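You operate a simulated robot arm through the tools that you are given. There is no shell and no other tool. Be economical: measure what you need, move in short steps, check, and stop when the job is done.

You run a simulated two-armed robot. Do the job below in one go: nothing can be reset, and whatever is moved stays where it is left.

## Task
Pick up the spare caps carton with one hand, pass it to the other hand and put it on the square grey mat. Set down upright: spare caps carton.

It is judged by the outcome, as a careful person would: the job done as asked, and still so three seconds after it is handed in. It fails if anything else is knocked over, pushed out of place, dropped, spilled or broken. Lids that push on must go on centred and level and be pressed home; caps that screw on are set level and turned clockwise until they are tight.

## Robot
Two 7-joint arms with three-finger grippers on one trunk, on a base that drives. Base frame: it is fixed to the floor where the robot stands at the start and does not move with it; the origin is under the middle of the robot, x ahead of it, y to its left, z up; the surface under the hand at the start is at about z = 90. Lengths are in cm, angles in rad, forces in N, time in s.
The left shoulder is at the start at [8.2, 12.6, 113.3], the right one opposite. With the tool pointing down near the work surface each hand reaches from about 36 to 86 cm from the robot's upright axis, wherever it stands, measured 20 degrees to its own side. Places, roughly: square grey mat (19x19 cm) [36, -188, 90]. Payload 2.94 kg a hand.
Tool frame (each hand has its own): the origin (TCP) lies between the finger pads and is the grasp point; the fingertips stand 3 cm ahead of it; z points along the fingers, y is the line along which they close. Largest opening 12.8 cm; the body of the gripper starts 9.3 cm behind the TCP.
Orientation is that of the tool frame in the base frame, as a unit quaternion [w, x, y, z]. With the fingers straight down and closing along the base's y, the tool's x points along the base's -x, its y along +y and its z along -z.

## Interface
- The arms move only by the tool arm_command. It takes "left_deltas", "right_deltas" or both (then of equal length, played together; a hand with none holds still); each is one flat list of numbers, 6 for each row, row after row: the shift along the tool's x, y, z in cm, then the turn, a rotation vector about the tool's x, y, z in rad. In form: [x, y, z, ax, ay, az, x, y, z, ax, ay, az, ...]. A call has 1 to 20 rows; each row shifts and turns the commanded pose from where the row before left it, along the tool's axes as they then stand. "left_jaw" and "right_jaw" are, for a hand that has rows, the finger opening in cm, from 0 to 12.8, set as the call begins (left out, the last holds). A row lasts 0.2 s, in which the tool goes at most 5 cm and 0.15 rad; a call with a longer step from one row to the next is refused whole, and so is a gripper value outside its range. A pose out of reach is approached as far as the arm can. The call stops where the force on the tool passes 40 N (or 10 N more than at its start, if that is more) or the arm is blocked; 0.2 s more then pass. Each finger halts on what it meets, pressing with about 21 N; the grip force reading is that of the motor and also rises with nothing between the fingers. The clock runs only during rows and for 0.2 s after the last one: add rows that do not move to give the fingers time. It gives the time, the measured TCP pose, the force on the tool (base axes), the opening and the grip force at its end, in the units of the frame above (readings bear some noise), with the torque about the TCP (base axes, N m) and any sound that the robot's microphone picked up.
- Cameras (640 x 400 px; columns grow to the right, rows downward): "scene" is now at [21.32, -0.57, 130.38]; the picture's right is [-0.06, -1.00, 0.00], its down [-0.49, 0.03, -0.87] and it looks along [0.87, -0.05, -0.49] (base axes); focal length 226 px, centre (320, 200). "left" rides on the left gripper at [6.9, 1.5, -12] in its tool frame; the picture's right is [-0.21, 0.98, 0.00], its down [-0.82, -0.18, -0.54] and it looks along [-0.53, -0.12, 0.84] (tool axes); focal length 251 px, centre (320, 200). "right" rides on the right gripper at [6.9, -1.5, -12] in its tool frame; the picture's right is [0.21, 0.98, 0.00], its down [-0.82, 0.18, -0.54] and it looks along [-0.53, 0.12, 0.84] (tool axes); focal length 251 px, centre (320, 200). There is no depth. A picture from a camera that has moved, and an enlarged one, comes with that camera's place and axes in the base frame and with its lens.
- camera(camera): a new picture of that camera. The clock stands still meanwhile.
- move_column(by): slides the trunk up (or, below 0, down) by that many cm; the arms and the scene camera ride with it, the base frame stays. It gives what a move gives, with no picture.
- base_move(legs): drives the robot by 1 to 6 legs, each [ahead, left, turn to the left] in cm, cm and rad, along the robot's own axes; the way and the turn of a leg run together, so that a leg with both is an arc; at most 150 cm and 3.142 rad a leg. The arms and the cameras ride along, it lands a little off, and it stops where it bumps. It gives what a move gives.
- turn_head(pan, tilt): turns the head with the scene camera to pan (to the left, within 1.396 rad either way) and tilt (down, from -0.506 to 1.204), counted from straight ahead of the robot. It gives what a move gives.
- enlarge(camera, box): a new picture of the part [left, top, right, bottom] of that camera's present view, enlarged. The clock stands still meanwhile.
- finish_job(): hands the job in; it is judged then, once.

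Work in short steps. Places have to be worked out from the pictures, the camera data and where the tool is seen: move nearer, look again, correct. Check each grasp and each placing, and mend what went wrong. You have 120 turns and 100 pictures in all, those below and enlarged ones among them. Open the grippers and draw the arms clear of the work before you hand the job in, unless the task says otherwise; then end with one line.

The tools are called after "Emit:" as name(argument=value, ...) on one line, values as JSON. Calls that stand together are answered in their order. arm_command: Moves the arms, as the interface text tells. Its arguments: {"type":"object","properties":{"left_deltas":{"type":"array"},"left_jaw":{"type":"number"},"right_deltas":{"type":"array"},"right_jaw":{"type":"number"}},"required":[]} The other tools are called the same way: move_column (by) slides the trunk up or down; base_move (legs) drives the base; turn_head (pan, tilt) turns the head that bears the scene camera; camera (camera) takes a picture; enlarge (camera, box) takes an enlarged picture of a part of a camera's view; finish_job () hands the job in.

At the start:

```text
clock: 0.0
left_tcp_pos: [43.83, 21.68, 110.5]
left_tool_rot: [0.0, 0.0, 1.0, 0.0]
left_ft_force: [0.3, -0.6, 0.1]
left_wrist_torque: [0.0, 0.0, -0.03]
left_finger_gap: 12.8
left_finger_force: 0.1
right_tcp_pos: [38.07, -16.08, 119.65]
right_tool_rot: [0.001, -0.001, 1.0, -0.001]
right_ft_force: [-0.5, -0.1, 0.5]
right_wrist_torque: [0.0, 0.0, 0.04]
right_finger_gap: 12.81
right_finger_force: 0.1
trunk travel left (down, up): [-35.0, 19.7]
robot x, y, heading: [-0.07, 0.41, 0.004]
head pan, tilt: [-0.058, 0.511]
```

scene: 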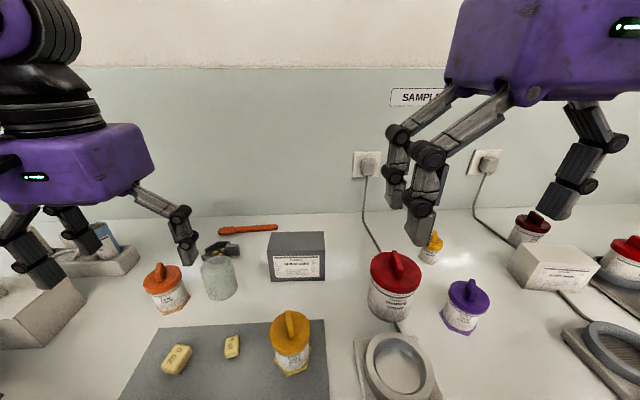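
right: 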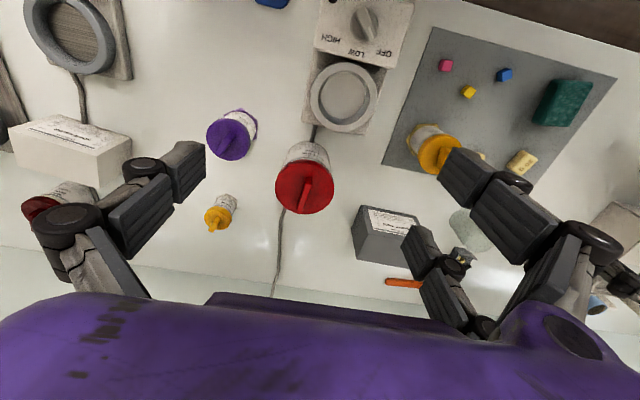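
left: 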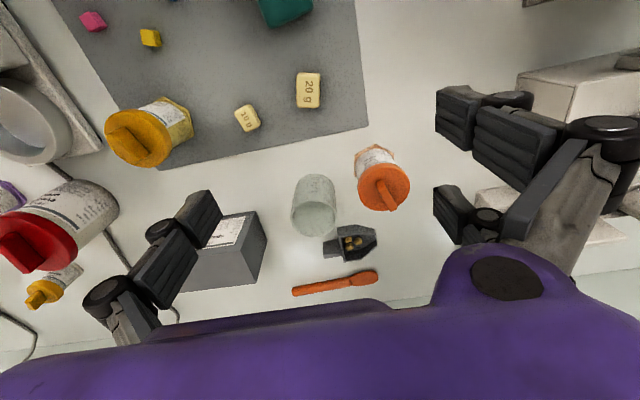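

Several cartons are in view: a grey one in the middle and a white one to the right. I will read their labels.

Emit:
enlarge(camera="scene", box=[250, 220, 350, 290])

Emit:
enlarge(camera="scene", box=[490, 220, 640, 310])

```text
5.71 times, centred on (300, 255) of scene
camera zoom: at [21.32, -0.57, 130.38], right [-0.06, -1.0, 0.0], down [-0.49, 0.03, -0.87], along [0.87, -0.05, -0.49], focal length 1293 px, centre (434, -114)
```

zoom: 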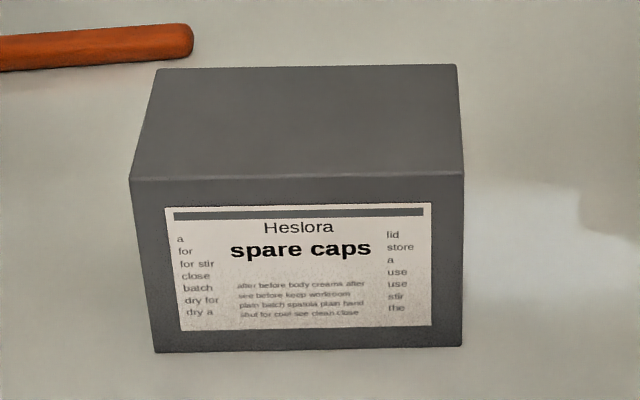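

```text
4.27 times, centred on (565, 265) of scene
camera zoom: at [21.32, -0.57, 130.38], right [-0.06, -1.0, 0.0], down [-0.49, 0.03, -0.87], along [0.87, -0.05, -0.49], focal length 965 px, centre (-725, -77)
```

zoom: 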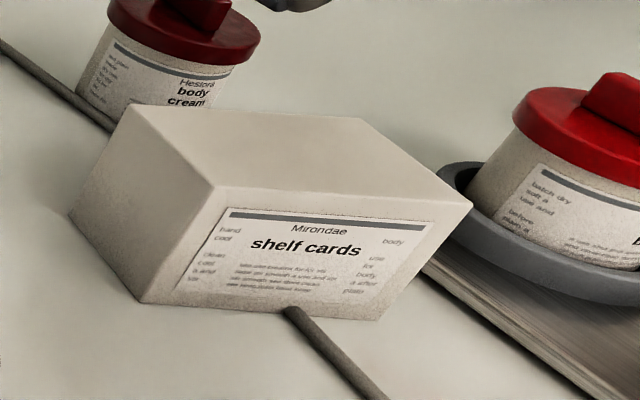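

The spare caps carton is the grey one. I place it at about x 56.6–62.9, y -3.7–8.2, with its top at z 98.9. Next I look toward the mat on the right.

Emit:
turn_head(pan=-1.35, tilt=0.45)

Emit:
camera(camera="scene")

```text
clock: 1.5
left_tcp_pos: [43.71, 21.66, 110.48]
left_tool_rot: [0.001, 0.0, 1.0, 0.0]
left_ft_force: [0.8, -0.6, -0.7]
left_wrist_torque: [-0.03, 0.03, 0.03]
left_finger_gap: 12.77
left_finger_force: 0.1
right_tcp_pos: [37.97, -16.02, 119.77]
right_tool_rot: [0.001, 0.0, 1.0, 0.0]
right_ft_force: [0.0, -0.4, 0.7]
right_wrist_torque: [0.0, 0.04, -0.05]
right_finger_gap: 12.79
right_finger_force: 0.0
trunk travel left (down, up): [-35.0, 19.7]
robot x, y, heading: [0.28, 0.06, 0.003]
head pan, tilt: [-1.349, 0.45]
```

```text
94 pictures are left
camera scene: at [14.29, -9.01, 130.93], right [-0.98, -0.22, 0.0], down [-0.1, 0.42, -0.9], along [0.2, -0.88, -0.44], focal length 226 px, centre (320, 200)
```

scene: 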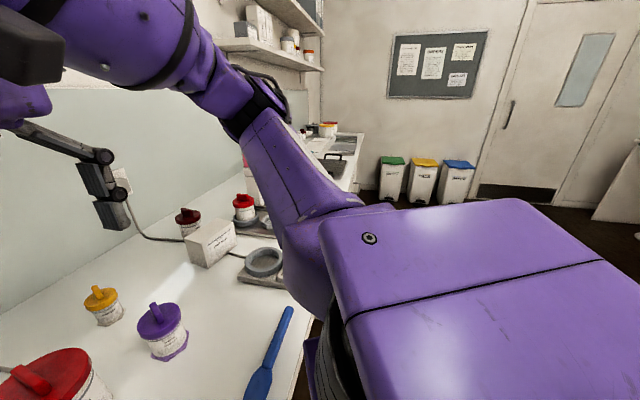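

The bench runs on to the right, with the mat further along it. I turn the left hand so that it closes along base x and raise it slightly.

Emit:
arm_command(left_deltas=[0, 0, -0.6, 0, 0, 0.1428, 0, 0, -0.6, 0, 0, 0.1428, 0, 0, -0.6, 0, 0, 0.1428, 0, 0, -0.6, 0, 0, 0.1428, 0, 0, -0.6, 0, 0, 0.1428, 0, 0, -0.6, 0, 0, 0.1428, 0, 0, -0.6, 0, 0, 0.1428, 0, 0, -0.6, 0, 0, 0.1428, 0, 0, -0.6, 0, 0, 0.1428, 0, 0, -0.6, 0, 0, 0.1428, 0, 0, 0, 0, 0, 0.1428], left_jaw=10)

Emit:
turn_head(pan=0, tilt=0.5)

Emit:
camera(camera="scene")

```text
clock: 3.9
left_tcp_pos: [43.83, 21.59, 116.42]
left_tool_rot: [-0.001, 0.707, 0.707, 0.001]
left_ft_force: [-0.6, 0.3, -0.1]
left_wrist_torque: [-0.01, 0.03, 0.02]
left_finger_gap: 10.0
left_finger_force: 0.1
right_tcp_pos: [38.1, -16.05, 119.73]
right_tool_rot: [0.001, 0.0, 1.0, 0.0]
right_ft_force: [-0.1, 0.0, -0.3]
right_wrist_torque: [0.04, -0.04, 0.01]
right_finger_gap: 12.77
right_finger_force: 0.1
trunk travel left (down, up): [-35.0, 19.7]
robot x, y, heading: [0.08, -0.05, -0.002]
head pan, tilt: [-1.349, 0.45]
```

```text
clock: 5.4
left_tcp_pos: [43.84, 21.56, 116.6]
left_tool_rot: [0.0, 0.707, 0.708, 0.001]
left_ft_force: [-0.8, -0.1, -0.4]
left_wrist_torque: [-0.02, 0.0, 0.02]
left_finger_gap: 9.99
left_finger_force: 0.2
right_tcp_pos: [38.03, -15.94, 119.82]
right_tool_rot: [0.001, 0.001, 1.0, 0.0]
right_ft_force: [-0.1, 0.0, 0.8]
right_wrist_torque: [0.02, 0.01, 0.01]
right_finger_gap: 12.79
right_finger_force: 0.0
trunk travel left (down, up): [-35.0, 19.7]
robot x, y, heading: [-0.2, -0.18, 0.004]
head pan, tilt: [0.0, 0.499]
```

```text
93 pictures are left
camera scene: at [21.37, -0.06, 130.48], right [0.0, -1.0, 0.0], down [-0.48, 0.0, -0.88], along [0.88, 0.0, -0.48], focal length 226 px, centre (320, 200)
```

scene: 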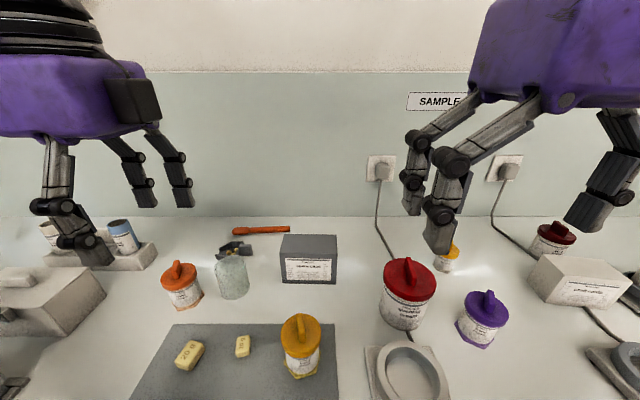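

The housing is wide, so I will hold the carton with the left hand tilted about 15° outward and let the right hand take it at the opposite tilt. I move the left hand over the carton and tilt it there.

Emit:
arm_command(left_deltas=[-2.5, 3.18, 0, 0, 0, 0, -2.5, 3.18, 0, 0, 0, 0, -2.5, 3.18, 0, 0, 0, 0, -2.5, 3.18, 0, 0, 0, 0, -2.5, 3.18, 0, 0, 0, 0, 0, 0, 0, 0, -0.13, 0, 0, 0, 0, 0, -0.13, 0, 0, 0, 0, 0, 0, 0])

Emit:
camera(camera="scene")

Emit:
camera(camera="left")

```text
clock: 7.2
left_tcp_pos: [59.55, 9.01, 116.47]
left_tool_rot: [0.092, 0.701, 0.702, -0.091]
left_ft_force: [0.1, -0.8, 0.3]
left_wrist_torque: [-0.03, 0.0, -0.03]
left_finger_gap: 10.0
left_finger_force: 0.0
right_tcp_pos: [38.03, -16.06, 119.79]
right_tool_rot: [0.0, 0.0, 1.0, 0.0]
right_ft_force: [-1.1, -0.4, 0.1]
right_wrist_torque: [0.02, 0.01, 0.02]
right_finger_gap: 12.81
right_finger_force: 0.0
trunk travel left (down, up): [-35.0, 19.7]
robot x, y, heading: [0.1, -0.19, -0.001]
head pan, tilt: [0.0, 0.499]
```

```text
92 pictures are left
camera scene: at [21.35, -0.11, 130.49], right [0.0, -1.0, 0.0], down [-0.48, 0.0, -0.88], along [0.88, 0.0, -0.48], focal length 226 px, centre (320, 200)
```

scene: 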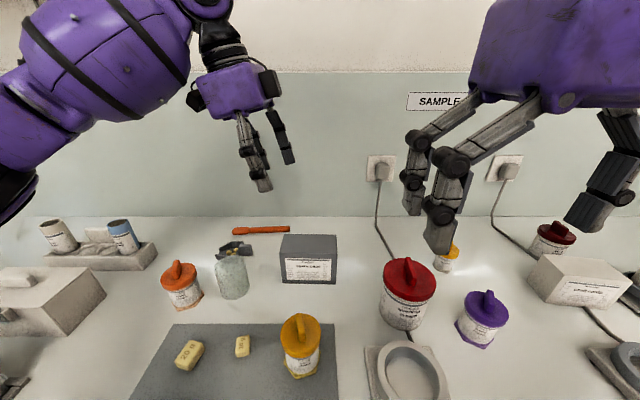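

```text
91 pictures are left
camera left: at [61.12, 18.8, 126.32], right [0.98, -0.21, 0.06], down [-0.18, -0.65, 0.73], along [-0.12, -0.73, -0.68], focal length 251 px, centre (320, 200)
```

left: 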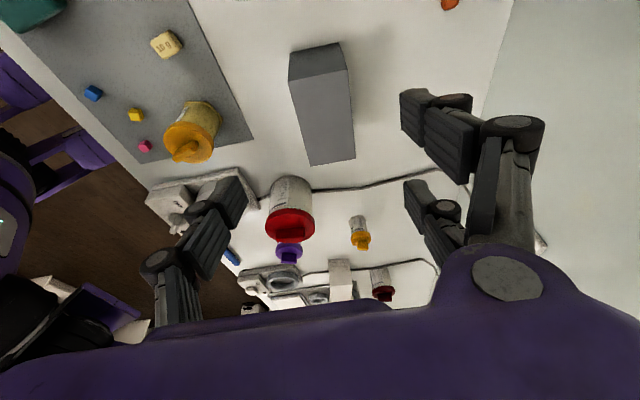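

The carton checks out at centre (59.8, 2.4), turned slightly by about -0.04 rad. I correct the hand's yaw and sideways position and go down most of the way.

Emit:
arm_command(left_deltas=[0.8, 0.2, 1, 0, 0, 0.037, 0.8, 0.15, 2.5, 0, 0, 0, 0, 0, 3, 0, 0, 0, 0, 0, 3, 0, 0, 0, 0, 0, 3, 0, 0, 0, 0, 0, 1.5, 0, 0, 0, 0, 0, 0, 0, 0, 0])

Emit:
camera(camera="scene")

Emit:
camera(camera="left")

```text
clock: 8.8
left_tcp_pos: [60.03, 7.04, 102.43]
left_tool_rot: [0.094, 0.714, 0.688, -0.09]
left_ft_force: [-0.6, -0.2, -0.4]
left_wrist_torque: [-0.01, -0.02, -0.04]
left_finger_gap: 9.99
left_finger_force: 0.0
right_tcp_pos: [37.94, -16.02, 119.79]
right_tool_rot: [0.001, 0.0, 1.0, 0.0]
right_ft_force: [-1.0, -0.6, 0.4]
right_wrist_torque: [0.01, 0.03, 0.0]
right_finger_gap: 12.82
right_finger_force: 0.1
trunk travel left (down, up): [-35.0, 19.7]
robot x, y, heading: [-0.4, -0.37, 0.0]
head pan, tilt: [0.0, 0.499]
```

```text
90 pictures are left
camera scene: at [21.36, -0.05, 130.49], right [0.0, -1.0, 0.0], down [-0.48, 0.0, -0.88], along [0.88, 0.0, -0.48], focal length 226 px, centre (320, 200)
```

scene: 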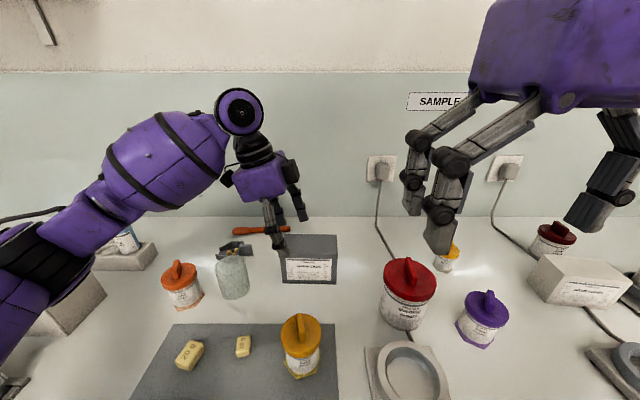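

```text
89 pictures are left
camera left: at [61.71, 16.68, 112.33], right [0.97, -0.24, 0.06], down [-0.21, -0.65, 0.73], along [-0.14, -0.72, -0.68], focal length 251 px, centre (320, 200)
```

left: 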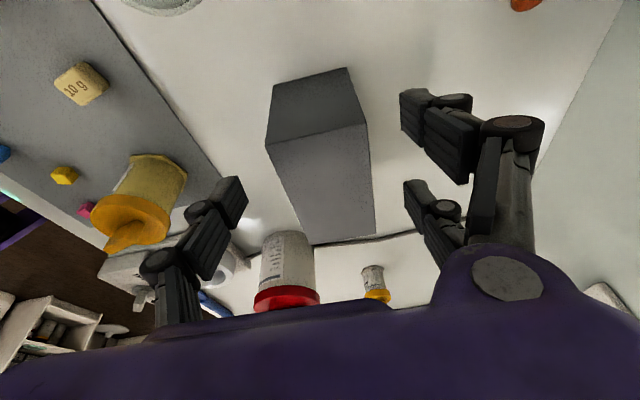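

The carton sits centred between the fingers. I descend the rest of the way and close.

Emit:
arm_command(left_deltas=[0, 0, 2.2, 0, 0, 0, 0, 0, 2.2, 0, 0, 0, 0, 0, 2.2, 0, 0, 0, 0, 0, 0, 0, 0, 0])

Emit:
arm_command(left_deltas=[0, 0, 0, 0, 0, 0, 0, 0, 0, 0, 0, 0, 0, 0, 0, 0, 0, 0, 0, 0, 0, 0, 0, 0], left_jaw=4)

Emit:
camera(camera="scene")

```text
clock: 9.8
left_tcp_pos: [60.02, 5.34, 95.98]
left_tool_rot: [0.093, 0.714, 0.688, -0.09]
left_ft_force: [0.4, 0.2, -0.7]
left_wrist_torque: [-0.02, -0.01, -0.01]
left_finger_gap: 9.98
left_finger_force: 0.1
right_tcp_pos: [38.11, -16.1, 119.9]
right_tool_rot: [0.001, 0.001, 1.0, 0.001]
right_ft_force: [0.5, -0.2, 0.4]
right_wrist_torque: [0.0, 0.01, -0.01]
right_finger_gap: 12.78
right_finger_force: 0.1
trunk travel left (down, up): [-35.0, 19.7]
robot x, y, heading: [0.15, -0.07, -0.001]
head pan, tilt: [0.0, 0.499]
```

```text
clock: 10.8
left_tcp_pos: [60.01, 5.34, 96.06]
left_tool_rot: [0.094, 0.714, 0.688, -0.089]
left_ft_force: [1.4, -0.3, 0.6]
left_wrist_torque: [-0.09, 0.01, 0.08]
left_finger_gap: 6.47
left_finger_force: 21.3
right_tcp_pos: [38.19, -16.06, 119.75]
right_tool_rot: [0.001, 0.0, 1.0, 0.001]
right_ft_force: [0.4, -0.1, -0.2]
right_wrist_torque: [-0.01, 0.0, 0.01]
right_finger_gap: 12.77
right_finger_force: 0.1
trunk travel left (down, up): [-35.0, 19.7]
robot x, y, heading: [-0.27, -0.16, -0.001]
head pan, tilt: [0.0, 0.499]
```

```text
88 pictures are left
camera scene: at [21.37, -0.06, 130.48], right [0.0, -1.0, 0.0], down [-0.48, 0.0, -0.88], along [0.88, 0.0, -0.48], focal length 226 px, centre (320, 200)
```

scene: 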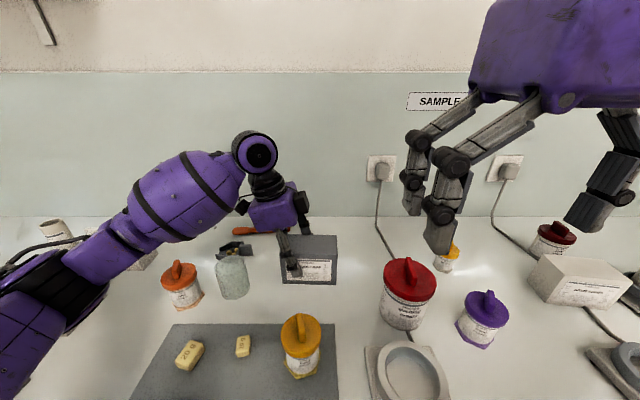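

Gripped at 6.47 cm. I lift straight up 18 cm.

Emit:
arm_command(left_deltas=[-0.257, 0, -0.966, 0, 0, 0, -0.514, 0, -1.93, 0, 0, 0, -0.514, 0, -1.93, 0, 0, 0, -0.514, 0, -1.93, 0, 0, 0, -0.514, 0, -1.93, 0, 0, 0, -0.514, 0, -1.93, 0, 0, 0, -0.514, 0, -1.93, 0, 0, 0, -0.514, 0, -1.93, 0, 0, 0, -0.514, 0, -1.93, 0, 0, 0, -0.257, 0, -0.966, 0, 0, 0])

Emit:
camera(camera="scene")

Emit:
camera(camera="left")

```text
clock: 13.0
left_tcp_pos: [59.82, 5.33, 114.18]
left_tool_rot: [0.094, 0.714, 0.688, -0.09]
left_ft_force: [0.2, -0.3, -2.5]
left_wrist_torque: [0.07, 0.02, 0.03]
left_finger_gap: 6.46
left_finger_force: 20.4
right_tcp_pos: [38.13, -16.08, 119.62]
right_tool_rot: [0.001, 0.0, 1.0, 0.0]
right_ft_force: [0.3, -0.7, -0.5]
right_wrist_torque: [-0.02, -0.01, 0.03]
right_finger_gap: 12.8
right_finger_force: 0.0
trunk travel left (down, up): [-35.0, 19.7]
robot x, y, heading: [-0.21, -0.24, -0.001]
head pan, tilt: [0.0, 0.499]
```

```text
87 pictures are left
camera scene: at [21.38, -0.05, 130.48], right [0.0, -1.0, 0.0], down [-0.48, 0.0, -0.88], along [0.88, 0.0, -0.48], focal length 226 px, centre (320, 200)
```

scene: 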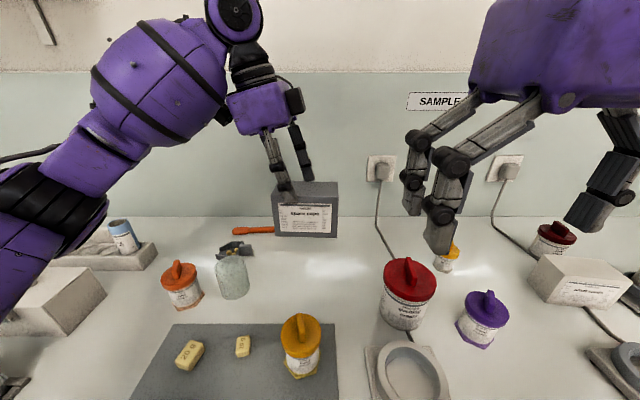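

```text
86 pictures are left
camera left: at [61.51, 15.18, 124.03], right [0.97, -0.24, 0.06], down [-0.21, -0.65, 0.73], along [-0.14, -0.72, -0.68], focal length 251 px, centre (320, 200)
```

left: 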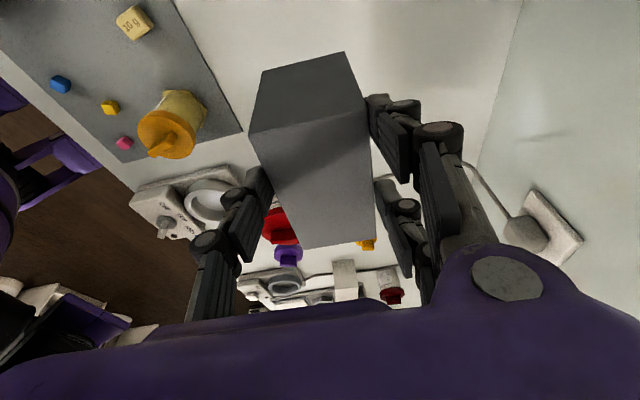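

The carton is held level and is light, about 0.25 kg. I turn the right hand in place to face it, with the opening along base x, and raise it slightly.

Emit:
arm_command(right_deltas=[0, 0, -0.55, 0, 0, -0.1395, 0, 0, -0.55, 0, 0, -0.1395, 0, 0, -0.55, 0, 0, -0.1395, 0, 0, -0.55, 0, 0, -0.1395, 0, 0, -0.55, 0, 0, -0.1395, 0, 0, -0.55, 0, 0, -0.1395, 0, 0, -0.55, 0, 0, -0.1395, 0, 0, -0.55, 0, 0, -0.1395, 0, 0, -0.55, 0, 0, -0.1395, 0, 0, -0.55, 0, 0, -0.1395, 0, 0, -0.55, 0, 0, -0.1395, 0, 0, 0, 0, -0.13, 0, 0, 0, 0, 0, -0.13, 0, 0, 0, 0, 0, -0.13, 0, 0, 0, 0, 0, -0.13, 0, 0, 0, 0, 0, -0.13, 0, 0, 0, 0, 0, 0, 0], right_jaw=10)

Emit:
camera(camera="scene")

```text
clock: 16.6
left_tcp_pos: [59.7, 5.52, 114.19]
left_tool_rot: [0.094, 0.714, 0.688, -0.089]
left_ft_force: [-0.4, 0.8, -1.6]
left_wrist_torque: [0.05, -0.03, 0.01]
left_finger_gap: 6.46
left_finger_force: 21.5
right_tcp_pos: [34.52, -12.3, 123.47]
right_tool_rot: [0.231, -0.657, 0.682, 0.221]
right_ft_force: [-0.5, -0.1, 0.3]
right_wrist_torque: [-0.03, 0.0, -0.04]
right_finger_gap: 9.98
right_finger_force: 0.1
right hand out of reach, approached as far as the arm can: row 10, 11
trunk travel left (down, up): [-35.0, 19.7]
robot x, y, heading: [-0.37, 0.29, -0.0]
head pan, tilt: [0.0, 0.499]
```

```text
85 pictures are left
camera scene: at [21.35, -0.02, 130.49], right [0.0, -1.0, 0.0], down [-0.48, 0.0, -0.88], along [0.88, 0.0, -0.48], focal length 226 px, centre (320, 200)
```

scene: 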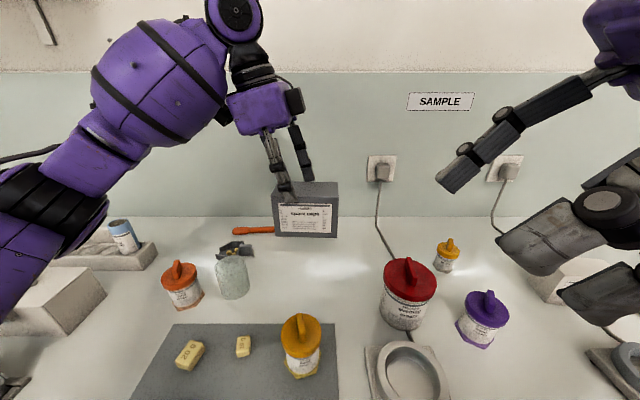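

The right hand has the wanted orientation but was pulled in close to the robot. I bring it out to a stand-off 16 cm back along its own axis from the right end of the carton.

Emit:
arm_command(right_deltas=[-0.6, -3.57, -0.19, 0, 0, 0, -0.6, -3.57, -0.19, 0, 0, 0, -0.6, -3.57, -0.19, 0, 0, 0, -0.6, -3.57, -0.19, 0, 0, 0, -0.6, -3.57, -0.19, 0, 0, 0, -0.6, -3.57, -0.19, 0, 0, 0, -0.6, -3.57, -0.19, 0, 0, 0, 0, 0, 0, 0, 0, 0])

Emit:
camera(camera="scene")

Emit:
camera(camera="right")

```text
clock: 18.4
left_tcp_pos: [59.7, 5.4, 114.25]
left_tool_rot: [0.094, 0.714, 0.688, -0.089]
left_ft_force: [0.7, 0.2, -2.3]
left_wrist_torque: [0.07, -0.01, 0.0]
left_finger_gap: 6.46
left_finger_force: 20.9
right_tcp_pos: [45.47, -3.49, 127.11]
right_tool_rot: [0.231, -0.656, 0.684, 0.221]
right_ft_force: [-0.4, -0.4, -0.7]
right_wrist_torque: [0.02, 0.04, 0.01]
right_finger_gap: 9.99
right_finger_force: 0.0
right hand out of reach, approached as far as the arm can: row 2, 3, 4, 5, 6, 7
trunk travel left (down, up): [-35.0, 19.7]
robot x, y, heading: [-0.15, 0.0, -0.0]
head pan, tilt: [0.0, 0.499]
```

```text
84 pictures are left
camera scene: at [21.37, -0.1, 130.48], right [0.0, -1.0, 0.0], down [-0.48, 0.0, -0.88], along [0.88, 0.0, -0.48], focal length 226 px, centre (320, 200)
```

scene: 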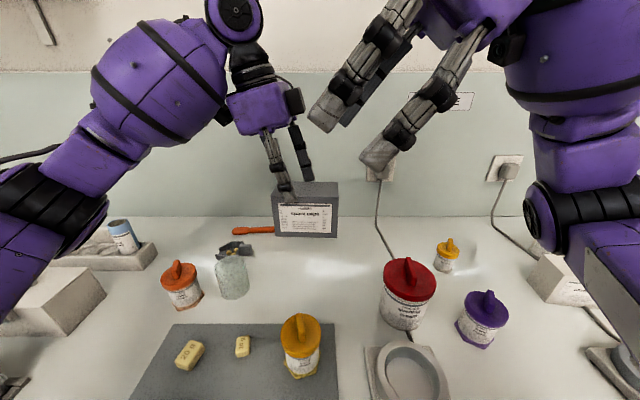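

```text
83 pictures are left
camera right: at [46.36, -16.3, 132.65], right [-0.98, -0.13, -0.13], down [-0.17, 0.33, 0.93], along [-0.08, 0.93, -0.35], focal length 251 px, centre (320, 200)
```

right: 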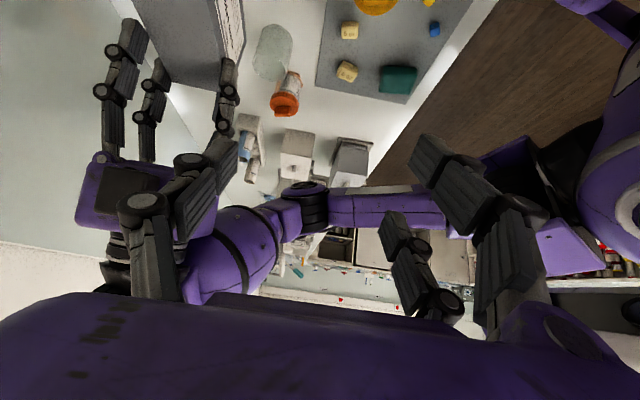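

The right hand stopped short at (45.5, -3.5, 127). I hold it for a few rows to see whether the command still pulls it toward the goal.

Emit:
arm_command(right_deltas=[0, 0, 0, 0, 0, 0, 0, 0, 0, 0, 0, 0])

```text
clock: 19.0
left_tcp_pos: [59.82, 5.49, 114.22]
left_tool_rot: [0.094, 0.714, 0.688, -0.089]
left_ft_force: [0.5, -0.4, -2.2]
left_wrist_torque: [0.02, 0.03, 0.02]
left_finger_gap: 6.47
left_finger_force: 20.9
right_tcp_pos: [45.48, -3.38, 127.15]
right_tool_rot: [0.23, -0.657, 0.683, 0.221]
right_ft_force: [0.0, 0.1, 0.4]
right_wrist_torque: [0.05, 0.03, 0.03]
right_finger_gap: 10.01
right_finger_force: 0.2
trunk travel left (down, up): [-35.0, 19.7]
robot x, y, heading: [0.07, -0.06, -0.0]
head pan, tilt: [0.0, 0.499]
```

The command resets to the pose it reached. I try moving straight to -y from here to test whether the wrist frees up.

Emit:
arm_command(right_deltas=[3.0, 0, -2.3, 0, 0, 0, 3.0, 0, -2.3, 0, 0, 0, 3.0, 0, -2.3, 0, 0, 0, 3.0, 0, -2.3, 0, 0, 0])

```text
clock: 20.0
left_tcp_pos: [59.71, 5.36, 114.06]
left_tool_rot: [0.093, 0.714, 0.688, -0.089]
left_ft_force: [-0.8, -0.2, -2.5]
left_wrist_torque: [0.07, -0.03, 0.0]
left_finger_gap: 6.46
left_finger_force: 21.2
right_tcp_pos: [38.83, -14.39, 127.01]
right_tool_rot: [0.231, -0.656, 0.683, 0.222]
right_ft_force: [-0.2, -0.1, -0.8]
right_wrist_torque: [0.03, -0.06, -0.03]
right_finger_gap: 10.0
right_finger_force: 0.1
right hand out of reach, approached as far as the arm can: row 1, 2, 3, 4
trunk travel left (down, up): [-35.0, 19.7]
robot x, y, heading: [-0.09, 0.08, -0.003]
head pan, tilt: [0.0, 0.499]
```

The limit seems tied to height above the shoulder. I raise the trunk 15 cm so the hands can work lower relative to the shoulders.

Emit:
move_column(by=15)

Emit:
arm_command(right_deltas=[1.8, 0, 2.4, 0, 0, 0, 1.8, 0, 2.4, 0, 0, 0, 1.8, 0, 2.4, 0, 0, 0, 1.8, 0, 2.4, 0, 0, 0, 1.8, 0, 2.4, 0, 0, 0])

```text
clock: 21.7
left_tcp_pos: [59.99, 5.42, 128.97]
left_tool_rot: [0.093, 0.714, 0.688, -0.091]
left_ft_force: [0.5, 1.0, -1.9]
left_wrist_torque: [0.05, 0.04, -0.01]
left_finger_gap: 6.46
left_finger_force: 21.2
right_tcp_pos: [30.49, -14.18, 150.11]
right_tool_rot: [-0.314, 0.678, -0.65, -0.138]
right_ft_force: [0.3, 0.4, 0.2]
right_wrist_torque: [-0.01, 0.02, 0.0]
right_finger_gap: 10.01
right_finger_force: 0.0
trunk travel left (down, up): [-50.0, 4.7]
robot x, y, heading: [0.22, -0.31, 0.005]
head pan, tilt: [0.0, 0.499]
```

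```text
clock: 22.9
left_tcp_pos: [59.88, 5.51, 129.11]
left_tool_rot: [0.093, 0.714, 0.688, -0.09]
left_ft_force: [0.0, 0.1, -1.9]
left_wrist_torque: [0.08, 0.01, 0.01]
left_finger_gap: 6.45
left_finger_force: 20.9
right_tcp_pos: [32.29, -12.59, 135.99]
right_tool_rot: [-0.315, 0.677, -0.65, -0.137]
right_ft_force: [-0.3, -0.6, -0.1]
right_wrist_torque: [-0.04, 0.01, 0.0]
right_finger_gap: 10.0
right_finger_force: 0.2
right hand out of reach, approached as far as the arm can: row 3, 4, 5
trunk travel left (down, up): [-50.0, 4.7]
robot x, y, heading: [0.24, 0.16, -0.002]
head pan, tilt: [0.0, 0.499]
```

The right arm is stuck in a poor posture close to the body. I undo the tilt first and see where it stands.

Emit:
arm_command(right_deltas=[0, 0, 0, 0, 0.13, 0, 0, 0, 0, 0, 0.13, 0, 0, 0, 0, 0, 0.13, 0, 0, 0, 0, 0, 0.13, 0, 0, 0, 0, 0, 0.13, 0, 0, 0, 0, 0, 0, 0])

Emit:
camera(camera="scene")

```text
clock: 24.3
left_tcp_pos: [59.94, 5.36, 129.14]
left_tool_rot: [0.093, 0.714, 0.688, -0.091]
left_ft_force: [0.3, -0.2, -3.4]
left_wrist_torque: [0.03, -0.01, 0.02]
left_finger_gap: 6.44
left_finger_force: 21.3
right_tcp_pos: [32.32, -12.77, 135.81]
right_tool_rot: [0.09, -0.687, 0.716, -0.087]
right_ft_force: [0.3, -0.5, 0.5]
right_wrist_torque: [0.01, 0.0, -0.04]
right_finger_gap: 9.99
right_finger_force: 0.2
trunk travel left (down, up): [-50.0, 4.7]
robot x, y, heading: [-0.22, 0.14, 0.001]
head pan, tilt: [0.0, 0.499]
```

```text
82 pictures are left
camera scene: at [14.64, -0.12, 147.09], right [0.0, -1.0, 0.0], down [-0.48, 0.0, -0.88], along [0.88, 0.0, -0.48], focal length 226 px, centre (320, 200)
```

scene: 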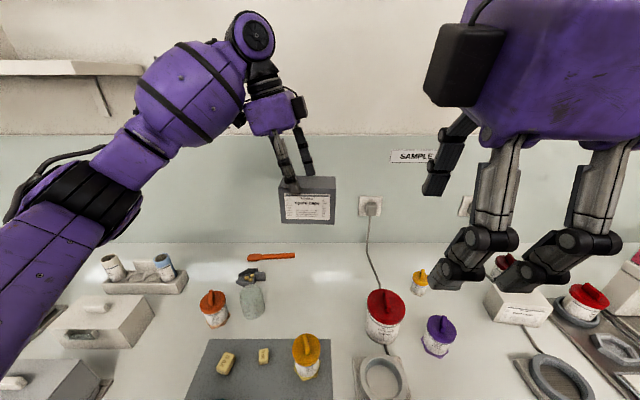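

Next I move the right hand forward and outward to a roomy place, about (52, -22, 128), and set its fingers straight down.

Emit:
arm_command(right_deltas=[1.37, -2.97, 2.12, 0, 0, 0, 1.37, -2.97, 2.12, 0, 0, 0, 1.37, -2.97, 2.12, 0, 0, 0, 1.37, -2.97, 2.12, 0, 0, 0, 1.37, -2.97, 2.12, 0, 0, 0, 1.37, -2.97, 2.12, 0, 0, 0, 0, 0, 0, -0.125, 0, 0, 0, 0, 0, -0.125, 0, 0, 0, 0, 0, 0, 0, 0])

Emit:
camera(camera="scene")

```text
clock: 26.3
left_tcp_pos: [59.79, 5.46, 129.03]
left_tool_rot: [0.094, 0.714, 0.688, -0.09]
left_ft_force: [-0.4, 0.3, -2.2]
left_wrist_torque: [0.06, 0.0, 0.0]
left_finger_gap: 6.46
left_finger_force: 20.8
right_tcp_pos: [36.73, -9.74, 126.16]
right_tool_rot: [0.005, -0.692, 0.722, 0.004]
right_ft_force: [-0.7, 0.4, 0.2]
right_wrist_torque: [0.02, 0.01, 0.02]
right_finger_gap: 10.02
right_finger_force: 0.1
right hand out of reach, approached as far as the arm can: row 1, 2, 3, 4, 5, 6, 7, 8
trunk travel left (down, up): [-50.0, 4.7]
robot x, y, heading: [0.08, -0.02, 0.001]
head pan, tilt: [0.0, 0.499]
```

```text
81 pictures are left
camera scene: at [14.59, -0.07, 147.11], right [0.0, -1.0, 0.0], down [-0.48, 0.0, -0.88], along [0.88, 0.0, -0.48], focal length 226 px, centre (320, 200)
```

scene: 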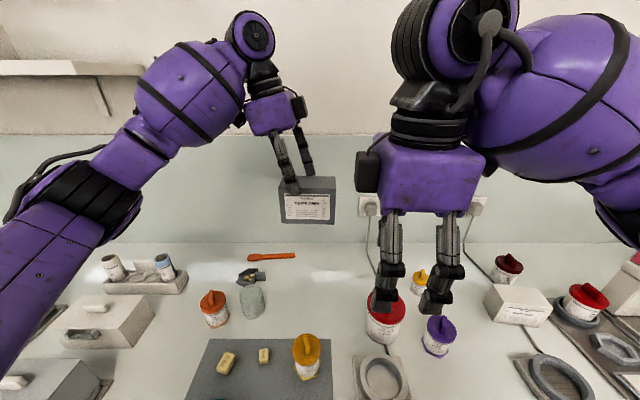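

The right elbow sits high, unlike the left arm. I unwind the right hand's yaw here and then take it to the mirror of the left hand's comfortable start.

Emit:
arm_command(right_deltas=[0, 0, 0, 0, 0, 0.1395, 0, 0, 0, 0, 0, 0.1395, 0, 0, 0, 0, 0, 0.1395, 0, 0, 0, 0, 0, 0.1395, 0, 0, 0, 0, 0, 0.1395, 0, 0, 0, 0, 0, 0.1395, 0, 0, 0, 0, 0, 0.1395, 0, 0, 0, 0, 0, 0.1395, 0, 0, 0, 0, 0, 0.1395, 0, 0, 0, 0, 0, 0.1395, 0, 0, 0, 0, 0, 0.1395, 0, 0, 0, 0, 0, 0])

```text
clock: 28.9
left_tcp_pos: [59.9, 5.48, 129.19]
left_tool_rot: [0.094, 0.714, 0.688, -0.09]
left_ft_force: [-0.5, -0.3, -1.5]
left_wrist_torque: [0.05, 0.01, 0.01]
left_finger_gap: 6.45
left_finger_force: 21.1
right_tcp_pos: [36.69, -9.64, 126.21]
right_tool_rot: [0.001, 0.002, 1.0, 0.006]
right_ft_force: [0.1, -0.4, -0.1]
right_wrist_torque: [0.01, 0.0, -0.03]
right_finger_gap: 9.99
right_finger_force: 0.2
trunk travel left (down, up): [-50.0, 4.7]
robot x, y, heading: [0.14, 0.05, -0.002]
head pan, tilt: [0.0, 0.499]
```

Unwound. I move it to about (47, -26, 122).

Emit:
arm_command(right_deltas=[-2.5, -4, 1, 0, 0, 0, -2.5, -4, 1, 0, 0, 0, -2.5, -4, 1, 0, 0, 0, -2.5, -4, 1, 0, 0, 0, 0, 0, 0, 0, 0, 0])

Emit:
arm_command(right_deltas=[0, 0, 0, 0, 0, -0.1395, 0, 0, 0, 0, 0, -0.1395, 0, 0, 0, 0, 0, -0.1395, 0, 0, 0, 0, 0, -0.1395, 0, 0, 0, 0, 0, -0.1395, 0, 0, 0, 0, 0, -0.1395, 0, 0, 0, 0, 0, -0.1395, 0, 0, 0, 0, 0, -0.1395, 0, 0, 0, 0, 0, -0.1395, 0, 0, 0, 0, 0, -0.1395, 0, 0, 0, 0, 0, -0.1395, 0, 0, 0, 0, 0, 0])

Emit:
camera(camera="scene")

```text
clock: 30.1
left_tcp_pos: [59.82, 5.65, 129.15]
left_tool_rot: [0.094, 0.714, 0.688, -0.09]
left_ft_force: [0.0, 1.5, -2.1]
left_wrist_torque: [0.07, 0.0, -0.04]
left_finger_gap: 6.46
left_finger_force: 21.2
right_tcp_pos: [46.79, -25.94, 122.03]
right_tool_rot: [0.001, 0.001, 1.0, 0.005]
right_ft_force: [0.5, 0.2, 1.0]
right_wrist_torque: [-0.04, -0.01, -0.01]
right_finger_gap: 10.02
right_finger_force: 0.1
trunk travel left (down, up): [-50.0, 4.7]
robot x, y, heading: [-0.15, -0.29, 0.002]
head pan, tilt: [0.0, 0.499]
```

```text
clock: 32.7
left_tcp_pos: [59.85, 5.46, 129.12]
left_tool_rot: [0.094, 0.714, 0.688, -0.09]
left_ft_force: [-0.9, -0.3, -1.5]
left_wrist_torque: [0.07, 0.03, 0.01]
left_finger_gap: 6.47
left_finger_force: 20.7
right_tcp_pos: [45.9, -24.62, 122.09]
right_tool_rot: [0.003, -0.436, 0.9, 0.005]
right_ft_force: [-0.3, -0.2, 0.6]
right_wrist_torque: [0.02, -0.02, 0.03]
right_finger_gap: 9.98
right_finger_force: 0.0
right hand out of reach, approached as far as the arm can: row 7, 8, 9, 10, 11
trunk travel left (down, up): [-50.0, 4.7]
robot x, y, heading: [-0.27, -0.09, -0.001]
head pan, tilt: [0.0, 0.499]
```

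```text
80 pictures are left
camera scene: at [14.61, -0.04, 147.1], right [0.0, -1.0, 0.0], down [-0.48, 0.0, -0.88], along [0.88, 0.0, -0.48], focal length 226 px, centre (320, 200)
```

scene: 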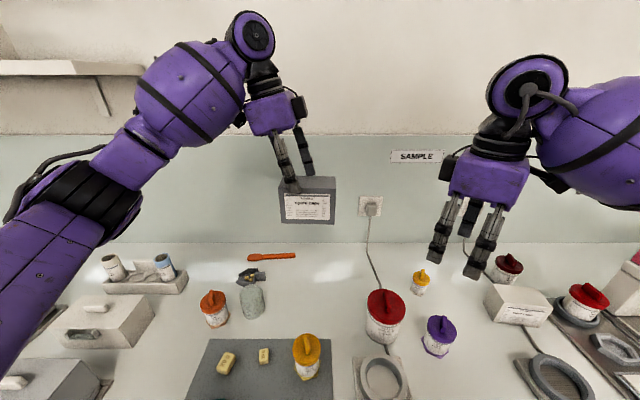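

The right wrist stops at about -0.9 rad of yaw. I will instead turn the carton in the left hand so its free end faces near-right, where the right hand can take it comfortably. I lower the left hand and yaw it by 0.75 about the vertical.

Emit:
arm_command(left_deltas=[-0.53, 1.05, 2.73, 0, 0, 0, -0.53, 1.05, 2.73, 0, 0, 0, -0.53, 1.05, 2.73, 0, 0, 0, -0.53, 1.05, 2.73, 0, 0, 0, 0, 0, 0, 0.032, 0, 0.1208, 0, 0, 0, 0.032, 0, 0.1208, 0, 0, 0, 0.032, 0, 0.1208, 0, 0, 0, 0.032, 0, 0.1208, 0, 0, 0, 0.032, 0, 0.1208, 0, 0, 0, 0.032, 0, 0.1208, 0, 0, 0, 0, 0, 0])

Emit:
camera(camera="scene")

```text
clock: 35.1
left_tcp_pos: [63.93, 0.41, 119.16]
left_tool_rot: [0.052, 0.917, 0.378, -0.115]
left_ft_force: [-0.1, 0.6, -2.0]
left_wrist_torque: [0.04, -0.06, 0.01]
left_finger_gap: 6.45
left_finger_force: 20.8
right_tcp_pos: [45.85, -24.64, 122.15]
right_tool_rot: [0.004, -0.435, 0.9, 0.005]
right_ft_force: [-0.4, 0.0, 1.2]
right_wrist_torque: [0.0, 0.03, 0.02]
right_finger_gap: 10.02
right_finger_force: 0.0
trunk travel left (down, up): [-50.0, 4.7]
robot x, y, heading: [0.13, -0.08, 0.005]
head pan, tilt: [0.0, 0.499]
```

```text
79 pictures are left
camera scene: at [14.61, -0.04, 147.1], right [0.0, -1.0, 0.0], down [-0.48, 0.0, -0.88], along [0.88, 0.0, -0.48], focal length 226 px, centre (320, 200)
```

scene: 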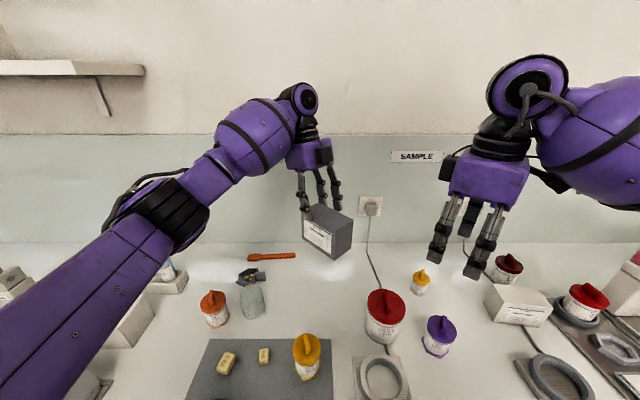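

The carton now faces near-right, with its centre at about (61.8, -1.7, 117.6). I set the right hand's yaw and tilt it 0.7 rad toward the carton.

Emit:
arm_command(right_deltas=[0, 0, 0, 0, 0, 0.12, 0, 0, 0, 0, -0.14, 0, 0, 0, 0, 0, -0.14, 0, 0, 0, 0, 0, -0.14, 0, 0, 0, 0, 0, -0.14, 0, 0, 0, 0, 0, -0.14, 0, 0, 0, 0, 0, 0, 0])

```text
clock: 36.7
left_tcp_pos: [64.02, 0.42, 119.21]
left_tool_rot: [0.052, 0.916, 0.38, -0.115]
left_ft_force: [0.1, -0.4, -1.7]
left_wrist_torque: [0.02, -0.04, 0.02]
left_finger_gap: 6.45
left_finger_force: 21.0
right_tcp_pos: [45.89, -22.04, 122.05]
right_tool_rot: [0.321, -0.356, 0.867, 0.135]
right_ft_force: [0.3, 0.4, 0.0]
right_wrist_torque: [0.0, 0.0, 0.01]
right_finger_gap: 9.98
right_finger_force: 0.1
right hand out of reach, approached as far as the arm can: row 6
trunk travel left (down, up): [-50.0, 4.7]
robot x, y, heading: [0.08, -0.23, -0.001]
head pan, tilt: [0.0, 0.499]
```

The orientation is as wanted. I move the right hand to a stand-off 12 cm back along its axis from the carton's near end.

Emit:
arm_command(right_deltas=[-3.7, 0.8, 1.21, 0, 0, 0, -3.7, 0.8, 1.21, 0, 0, 0, -3.7, 0.8, 1.21, 0, 0, 0, -3.7, 0.8, 1.21, 0, 0, 0, 0, 0, 0, 0, 0, 0])

Emit:
camera(camera="scene")

Emit:
camera(camera="right")

```text
clock: 37.9
left_tcp_pos: [63.91, 0.22, 119.11]
left_tool_rot: [0.051, 0.917, 0.38, -0.115]
left_ft_force: [0.5, 0.3, -2.2]
left_wrist_torque: [0.06, -0.06, 0.0]
left_finger_gap: 6.46
left_finger_force: 20.6
right_tcp_pos: [53.72, -9.74, 127.84]
right_tool_rot: [0.321, -0.356, 0.867, 0.135]
right_ft_force: [-0.3, 0.1, 0.5]
right_wrist_torque: [0.03, -0.04, 0.05]
right_finger_gap: 10.01
right_finger_force: 0.0
trunk travel left (down, up): [-50.0, 4.7]
robot x, y, heading: [0.01, -0.21, -0.003]
head pan, tilt: [0.0, 0.499]
```

```text
78 pictures are left
camera scene: at [14.55, -0.17, 147.11], right [0.0, -1.0, 0.0], down [-0.48, 0.0, -0.88], along [0.88, 0.0, -0.48], focal length 226 px, centre (320, 200)
```

scene: 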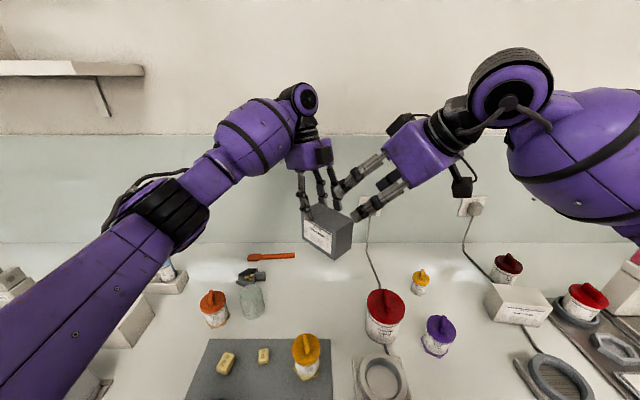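

```text
77 pictures are left
camera right: at [45.41, -20.02, 132.59], right [-0.8, 0.58, -0.13], down [0.07, 0.31, 0.95], along [0.59, 0.75, -0.29], focal length 251 px, centre (320, 200)
```

right: 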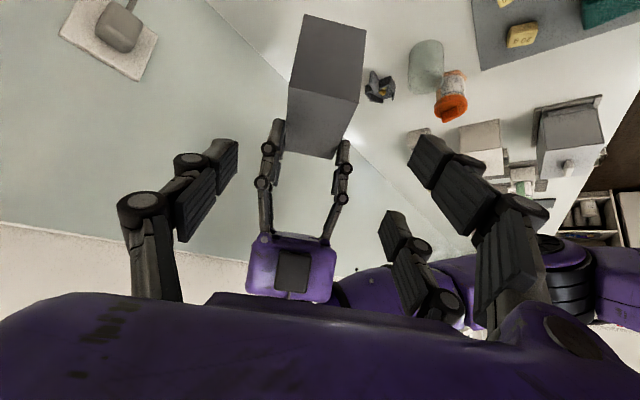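

By this view the carton's top looks to be about z 117, lower than expected, so it may have slipped in the left hand. I check with the left camera and an enlarged scene picture.

Emit:
camera(camera="left")

Emit:
enlarge(camera="scene", box=[270, 150, 430, 270])

```text
76 pictures are left
camera left: at [71.8, 6.15, 129.08], right [0.54, -0.84, 0.06], down [-0.6, -0.34, 0.73], along [-0.59, -0.43, -0.68], focal length 251 px, centre (320, 200)
```

left: 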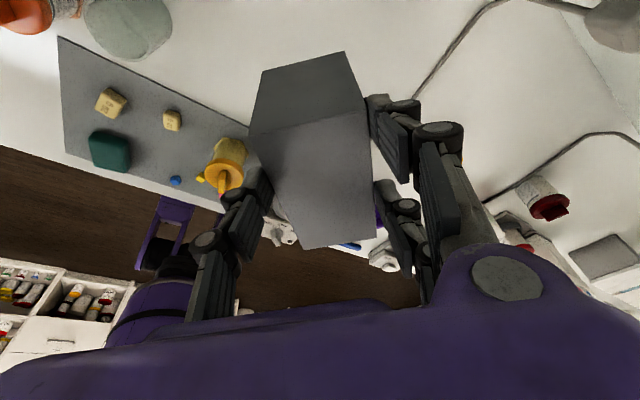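

```text
3.33 times, centred on (350, 210) of scene
camera zoom: at [14.55, -0.17, 147.11], right [0.0, -1.0, 0.0], down [-0.48, 0.0, -0.88], along [0.88, 0.0, -0.48], focal length 754 px, centre (220, 167)
```

zoom: 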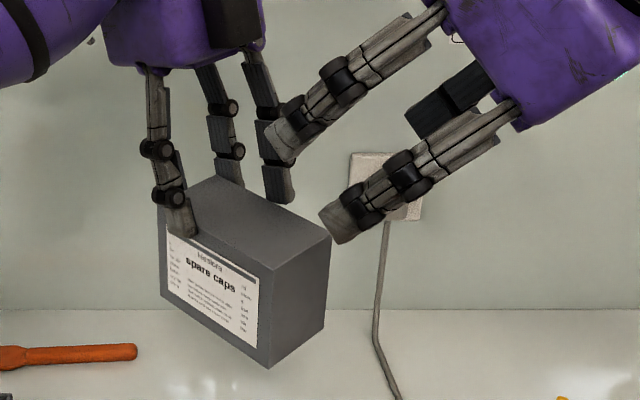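

The left view is unchanged since the lift, so the carton slid about 5 cm then and has been stable since, held by the fingertips at its top. The carton centre is at about (61.4, -1.9, 112.7), so I realign the right hand lower and move partway in.

Emit:
arm_command(right_deltas=[1.6, 0.15, 0, 0.033, 0, 0.038, 1.6, 0.15, 0, 0, 0, 0, 0, 0, 2.5, 0, 0, 0, 0, 0, 2.5, 0, 0, 0, 0, 0, 2.5, 0, 0, 0, 0, 0, 0, 0, 0, 0])

Emit:
camera(camera="right")

Emit:
enlarge(camera="scene", box=[270, 150, 430, 270])

```text
clock: 39.3
left_tcp_pos: [64.09, 0.41, 119.16]
left_tool_rot: [0.052, 0.916, 0.38, -0.116]
left_ft_force: [-0.3, -0.1, -2.0]
left_wrist_torque: [0.04, -0.09, 0.03]
left_finger_gap: 6.46
left_finger_force: 20.7
right_tcp_pos: [55.5, -7.85, 120.13]
right_tool_rot: [0.324, -0.334, 0.876, 0.127]
right_ft_force: [0.1, -0.5, -0.2]
right_wrist_torque: [0.01, 0.01, -0.01]
right_finger_gap: 10.01
right_finger_force: 0.0
trunk travel left (down, up): [-50.0, 4.7]
robot x, y, heading: [0.06, 0.27, -0.002]
head pan, tilt: [0.0, 0.499]
```

```text
74 pictures are left
camera right: at [46.7, -17.65, 124.91], right [-0.77, 0.62, -0.13], down [0.08, 0.31, 0.95], along [0.63, 0.72, -0.29], focal length 251 px, centre (320, 200)
```

right: 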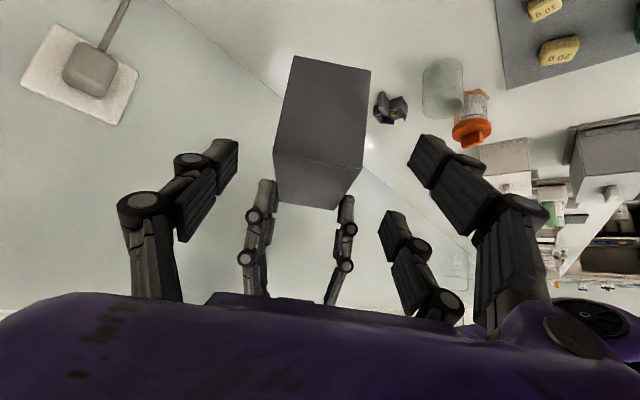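

```text
3.33 times, centred on (350, 210) of scene
camera zoom: at [14.59, -0.05, 147.11], right [0.0, -1.0, 0.0], down [-0.48, 0.0, -0.88], along [0.88, 0.0, -0.48], focal length 754 px, centre (220, 167)
```

zoom: 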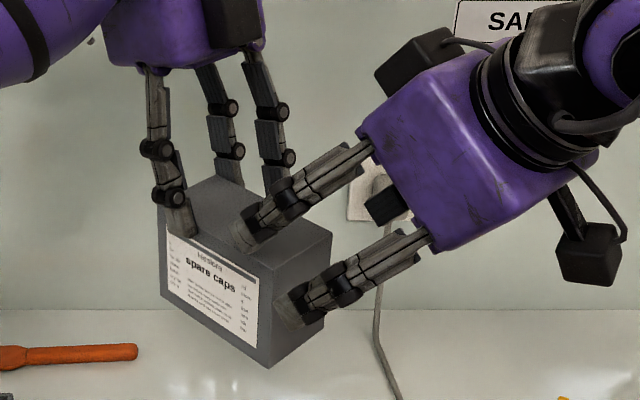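

The right fingers straddle the carton's near end and are centred on it. I advance the last 8.4 cm.

Emit:
arm_command(right_deltas=[0, 0, 2.1, 0, 0, 0, 0, 0, 2.1, 0, 0, 0, 0, 0, 2.1, 0, 0, 0, 0, 0, 2.1, 0, 0, 0, 0, 0, 0, 0, 0, 0])

Emit:
camera(camera="right")

Emit:
enlarge(camera="scene", box=[270, 150, 430, 270])

```text
clock: 40.5
left_tcp_pos: [63.9, 0.36, 119.31]
left_tool_rot: [0.052, 0.917, 0.379, -0.114]
left_ft_force: [0.0, 0.2, -2.8]
left_wrist_torque: [0.06, -0.05, 0.0]
left_finger_gap: 6.46
left_finger_force: 20.8
right_tcp_pos: [59.72, -4.17, 113.9]
right_tool_rot: [0.325, -0.334, 0.876, 0.126]
right_ft_force: [-0.9, 0.1, 0.0]
right_wrist_torque: [-0.01, -0.01, 0.02]
right_finger_gap: 9.97
right_finger_force: 0.1
trunk travel left (down, up): [-50.0, 4.7]
robot x, y, heading: [-0.02, -0.22, 0.004]
head pan, tilt: [0.0, 0.499]
```

```text
72 pictures are left
camera right: at [50.86, -14.0, 118.59], right [-0.77, 0.62, -0.13], down [0.08, 0.31, 0.95], along [0.63, 0.72, -0.29], focal length 251 px, centre (320, 200)
```

right: 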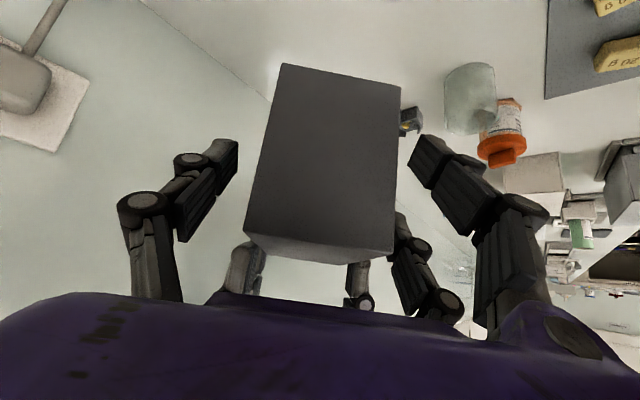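

```text
3.33 times, centred on (350, 210) of scene
camera zoom: at [14.56, -0.08, 147.11], right [0.0, -1.0, 0.0], down [-0.48, 0.0, -0.88], along [0.88, 0.0, -0.48], focal length 754 px, centre (220, 167)
```

zoom: 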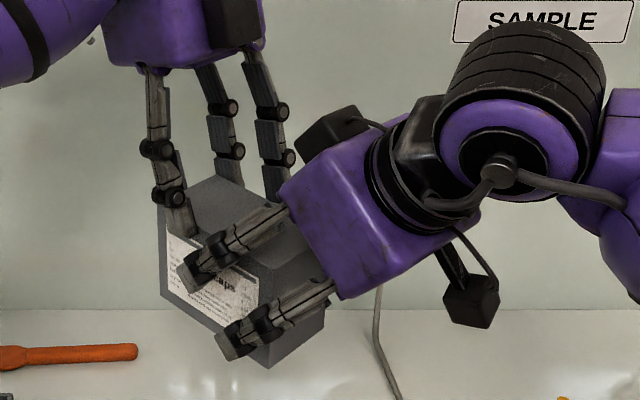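

The carton sits between the right fingers and nothing touches. I close the right hand.

Emit:
arm_command(right_deltas=[0, 0, 0, 0, 0, 0, 0, 0, 0, 0, 0, 0, 0, 0, 0, 0, 0, 0, 0, 0, 0, 0, 0, 0], right_jaw=3)

Emit:
enlarge(camera="scene", box=[270, 150, 430, 270])

```text
clock: 41.5
left_tcp_pos: [63.97, 0.31, 119.16]
left_tool_rot: [0.053, 0.917, 0.379, -0.115]
left_ft_force: [13.6, -6.3, -6.5]
left_wrist_torque: [0.07, -0.64, -0.5]
left_finger_gap: 6.45
left_finger_force: 21.0
right_tcp_pos: [59.55, -4.15, 113.91]
right_tool_rot: [0.323, -0.336, 0.875, 0.128]
right_ft_force: [-14.4, 5.4, 3.9]
right_wrist_torque: [-0.16, -0.31, 1.38]
right_finger_gap: 6.63
right_finger_force: 20.8
trunk travel left (down, up): [-50.0, 4.7]
robot x, y, heading: [-0.08, 0.31, 0.006]
head pan, tilt: [0.0, 0.499]
```

```text
3.33 times, centred on (350, 210) of scene
camera zoom: at [14.61, -0.05, 147.1], right [0.0, -1.0, 0.0], down [-0.48, 0.0, -0.88], along [0.88, 0.0, -0.48], focal length 754 px, centre (220, 167)
```

zoom: 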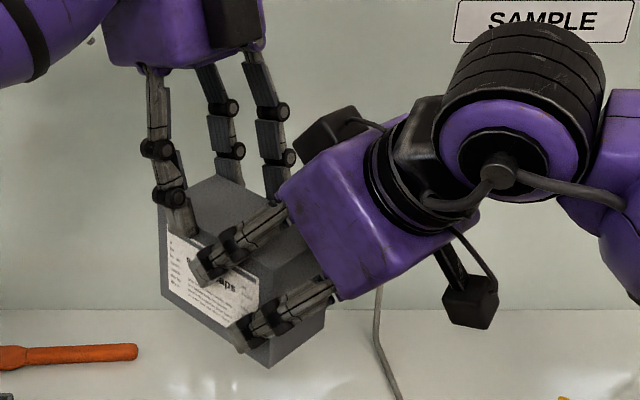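

Both hands hold the carton with about 15 N of sideways strain. I nudge the right hand to relax this before releasing.

Emit:
arm_command(right_deltas=[0, 0.15, 0, -0.01, 0, -0.012, 0, 0.1, 0, -0.01, 0, -0.012, 0, 0, 0, 0, 0, 0])

```text
clock: 42.3
left_tcp_pos: [63.93, 0.33, 119.06]
left_tool_rot: [0.05, 0.917, 0.378, -0.117]
left_ft_force: [-3.9, -5.4, -6.4]
left_wrist_torque: [0.2, 0.28, -0.21]
left_finger_gap: 6.48
left_finger_force: 20.6
right_tcp_pos: [59.43, -3.98, 113.93]
right_tool_rot: [0.322, -0.347, 0.871, 0.13]
right_ft_force: [2.7, 6.1, 4.8]
right_wrist_torque: [-0.31, -0.34, 0.35]
right_finger_gap: 6.47
right_finger_force: 20.9
trunk travel left (down, up): [-50.0, 4.7]
robot x, y, heading: [-0.12, 0.15, -0.001]
head pan, tilt: [0.0, 0.499]
```

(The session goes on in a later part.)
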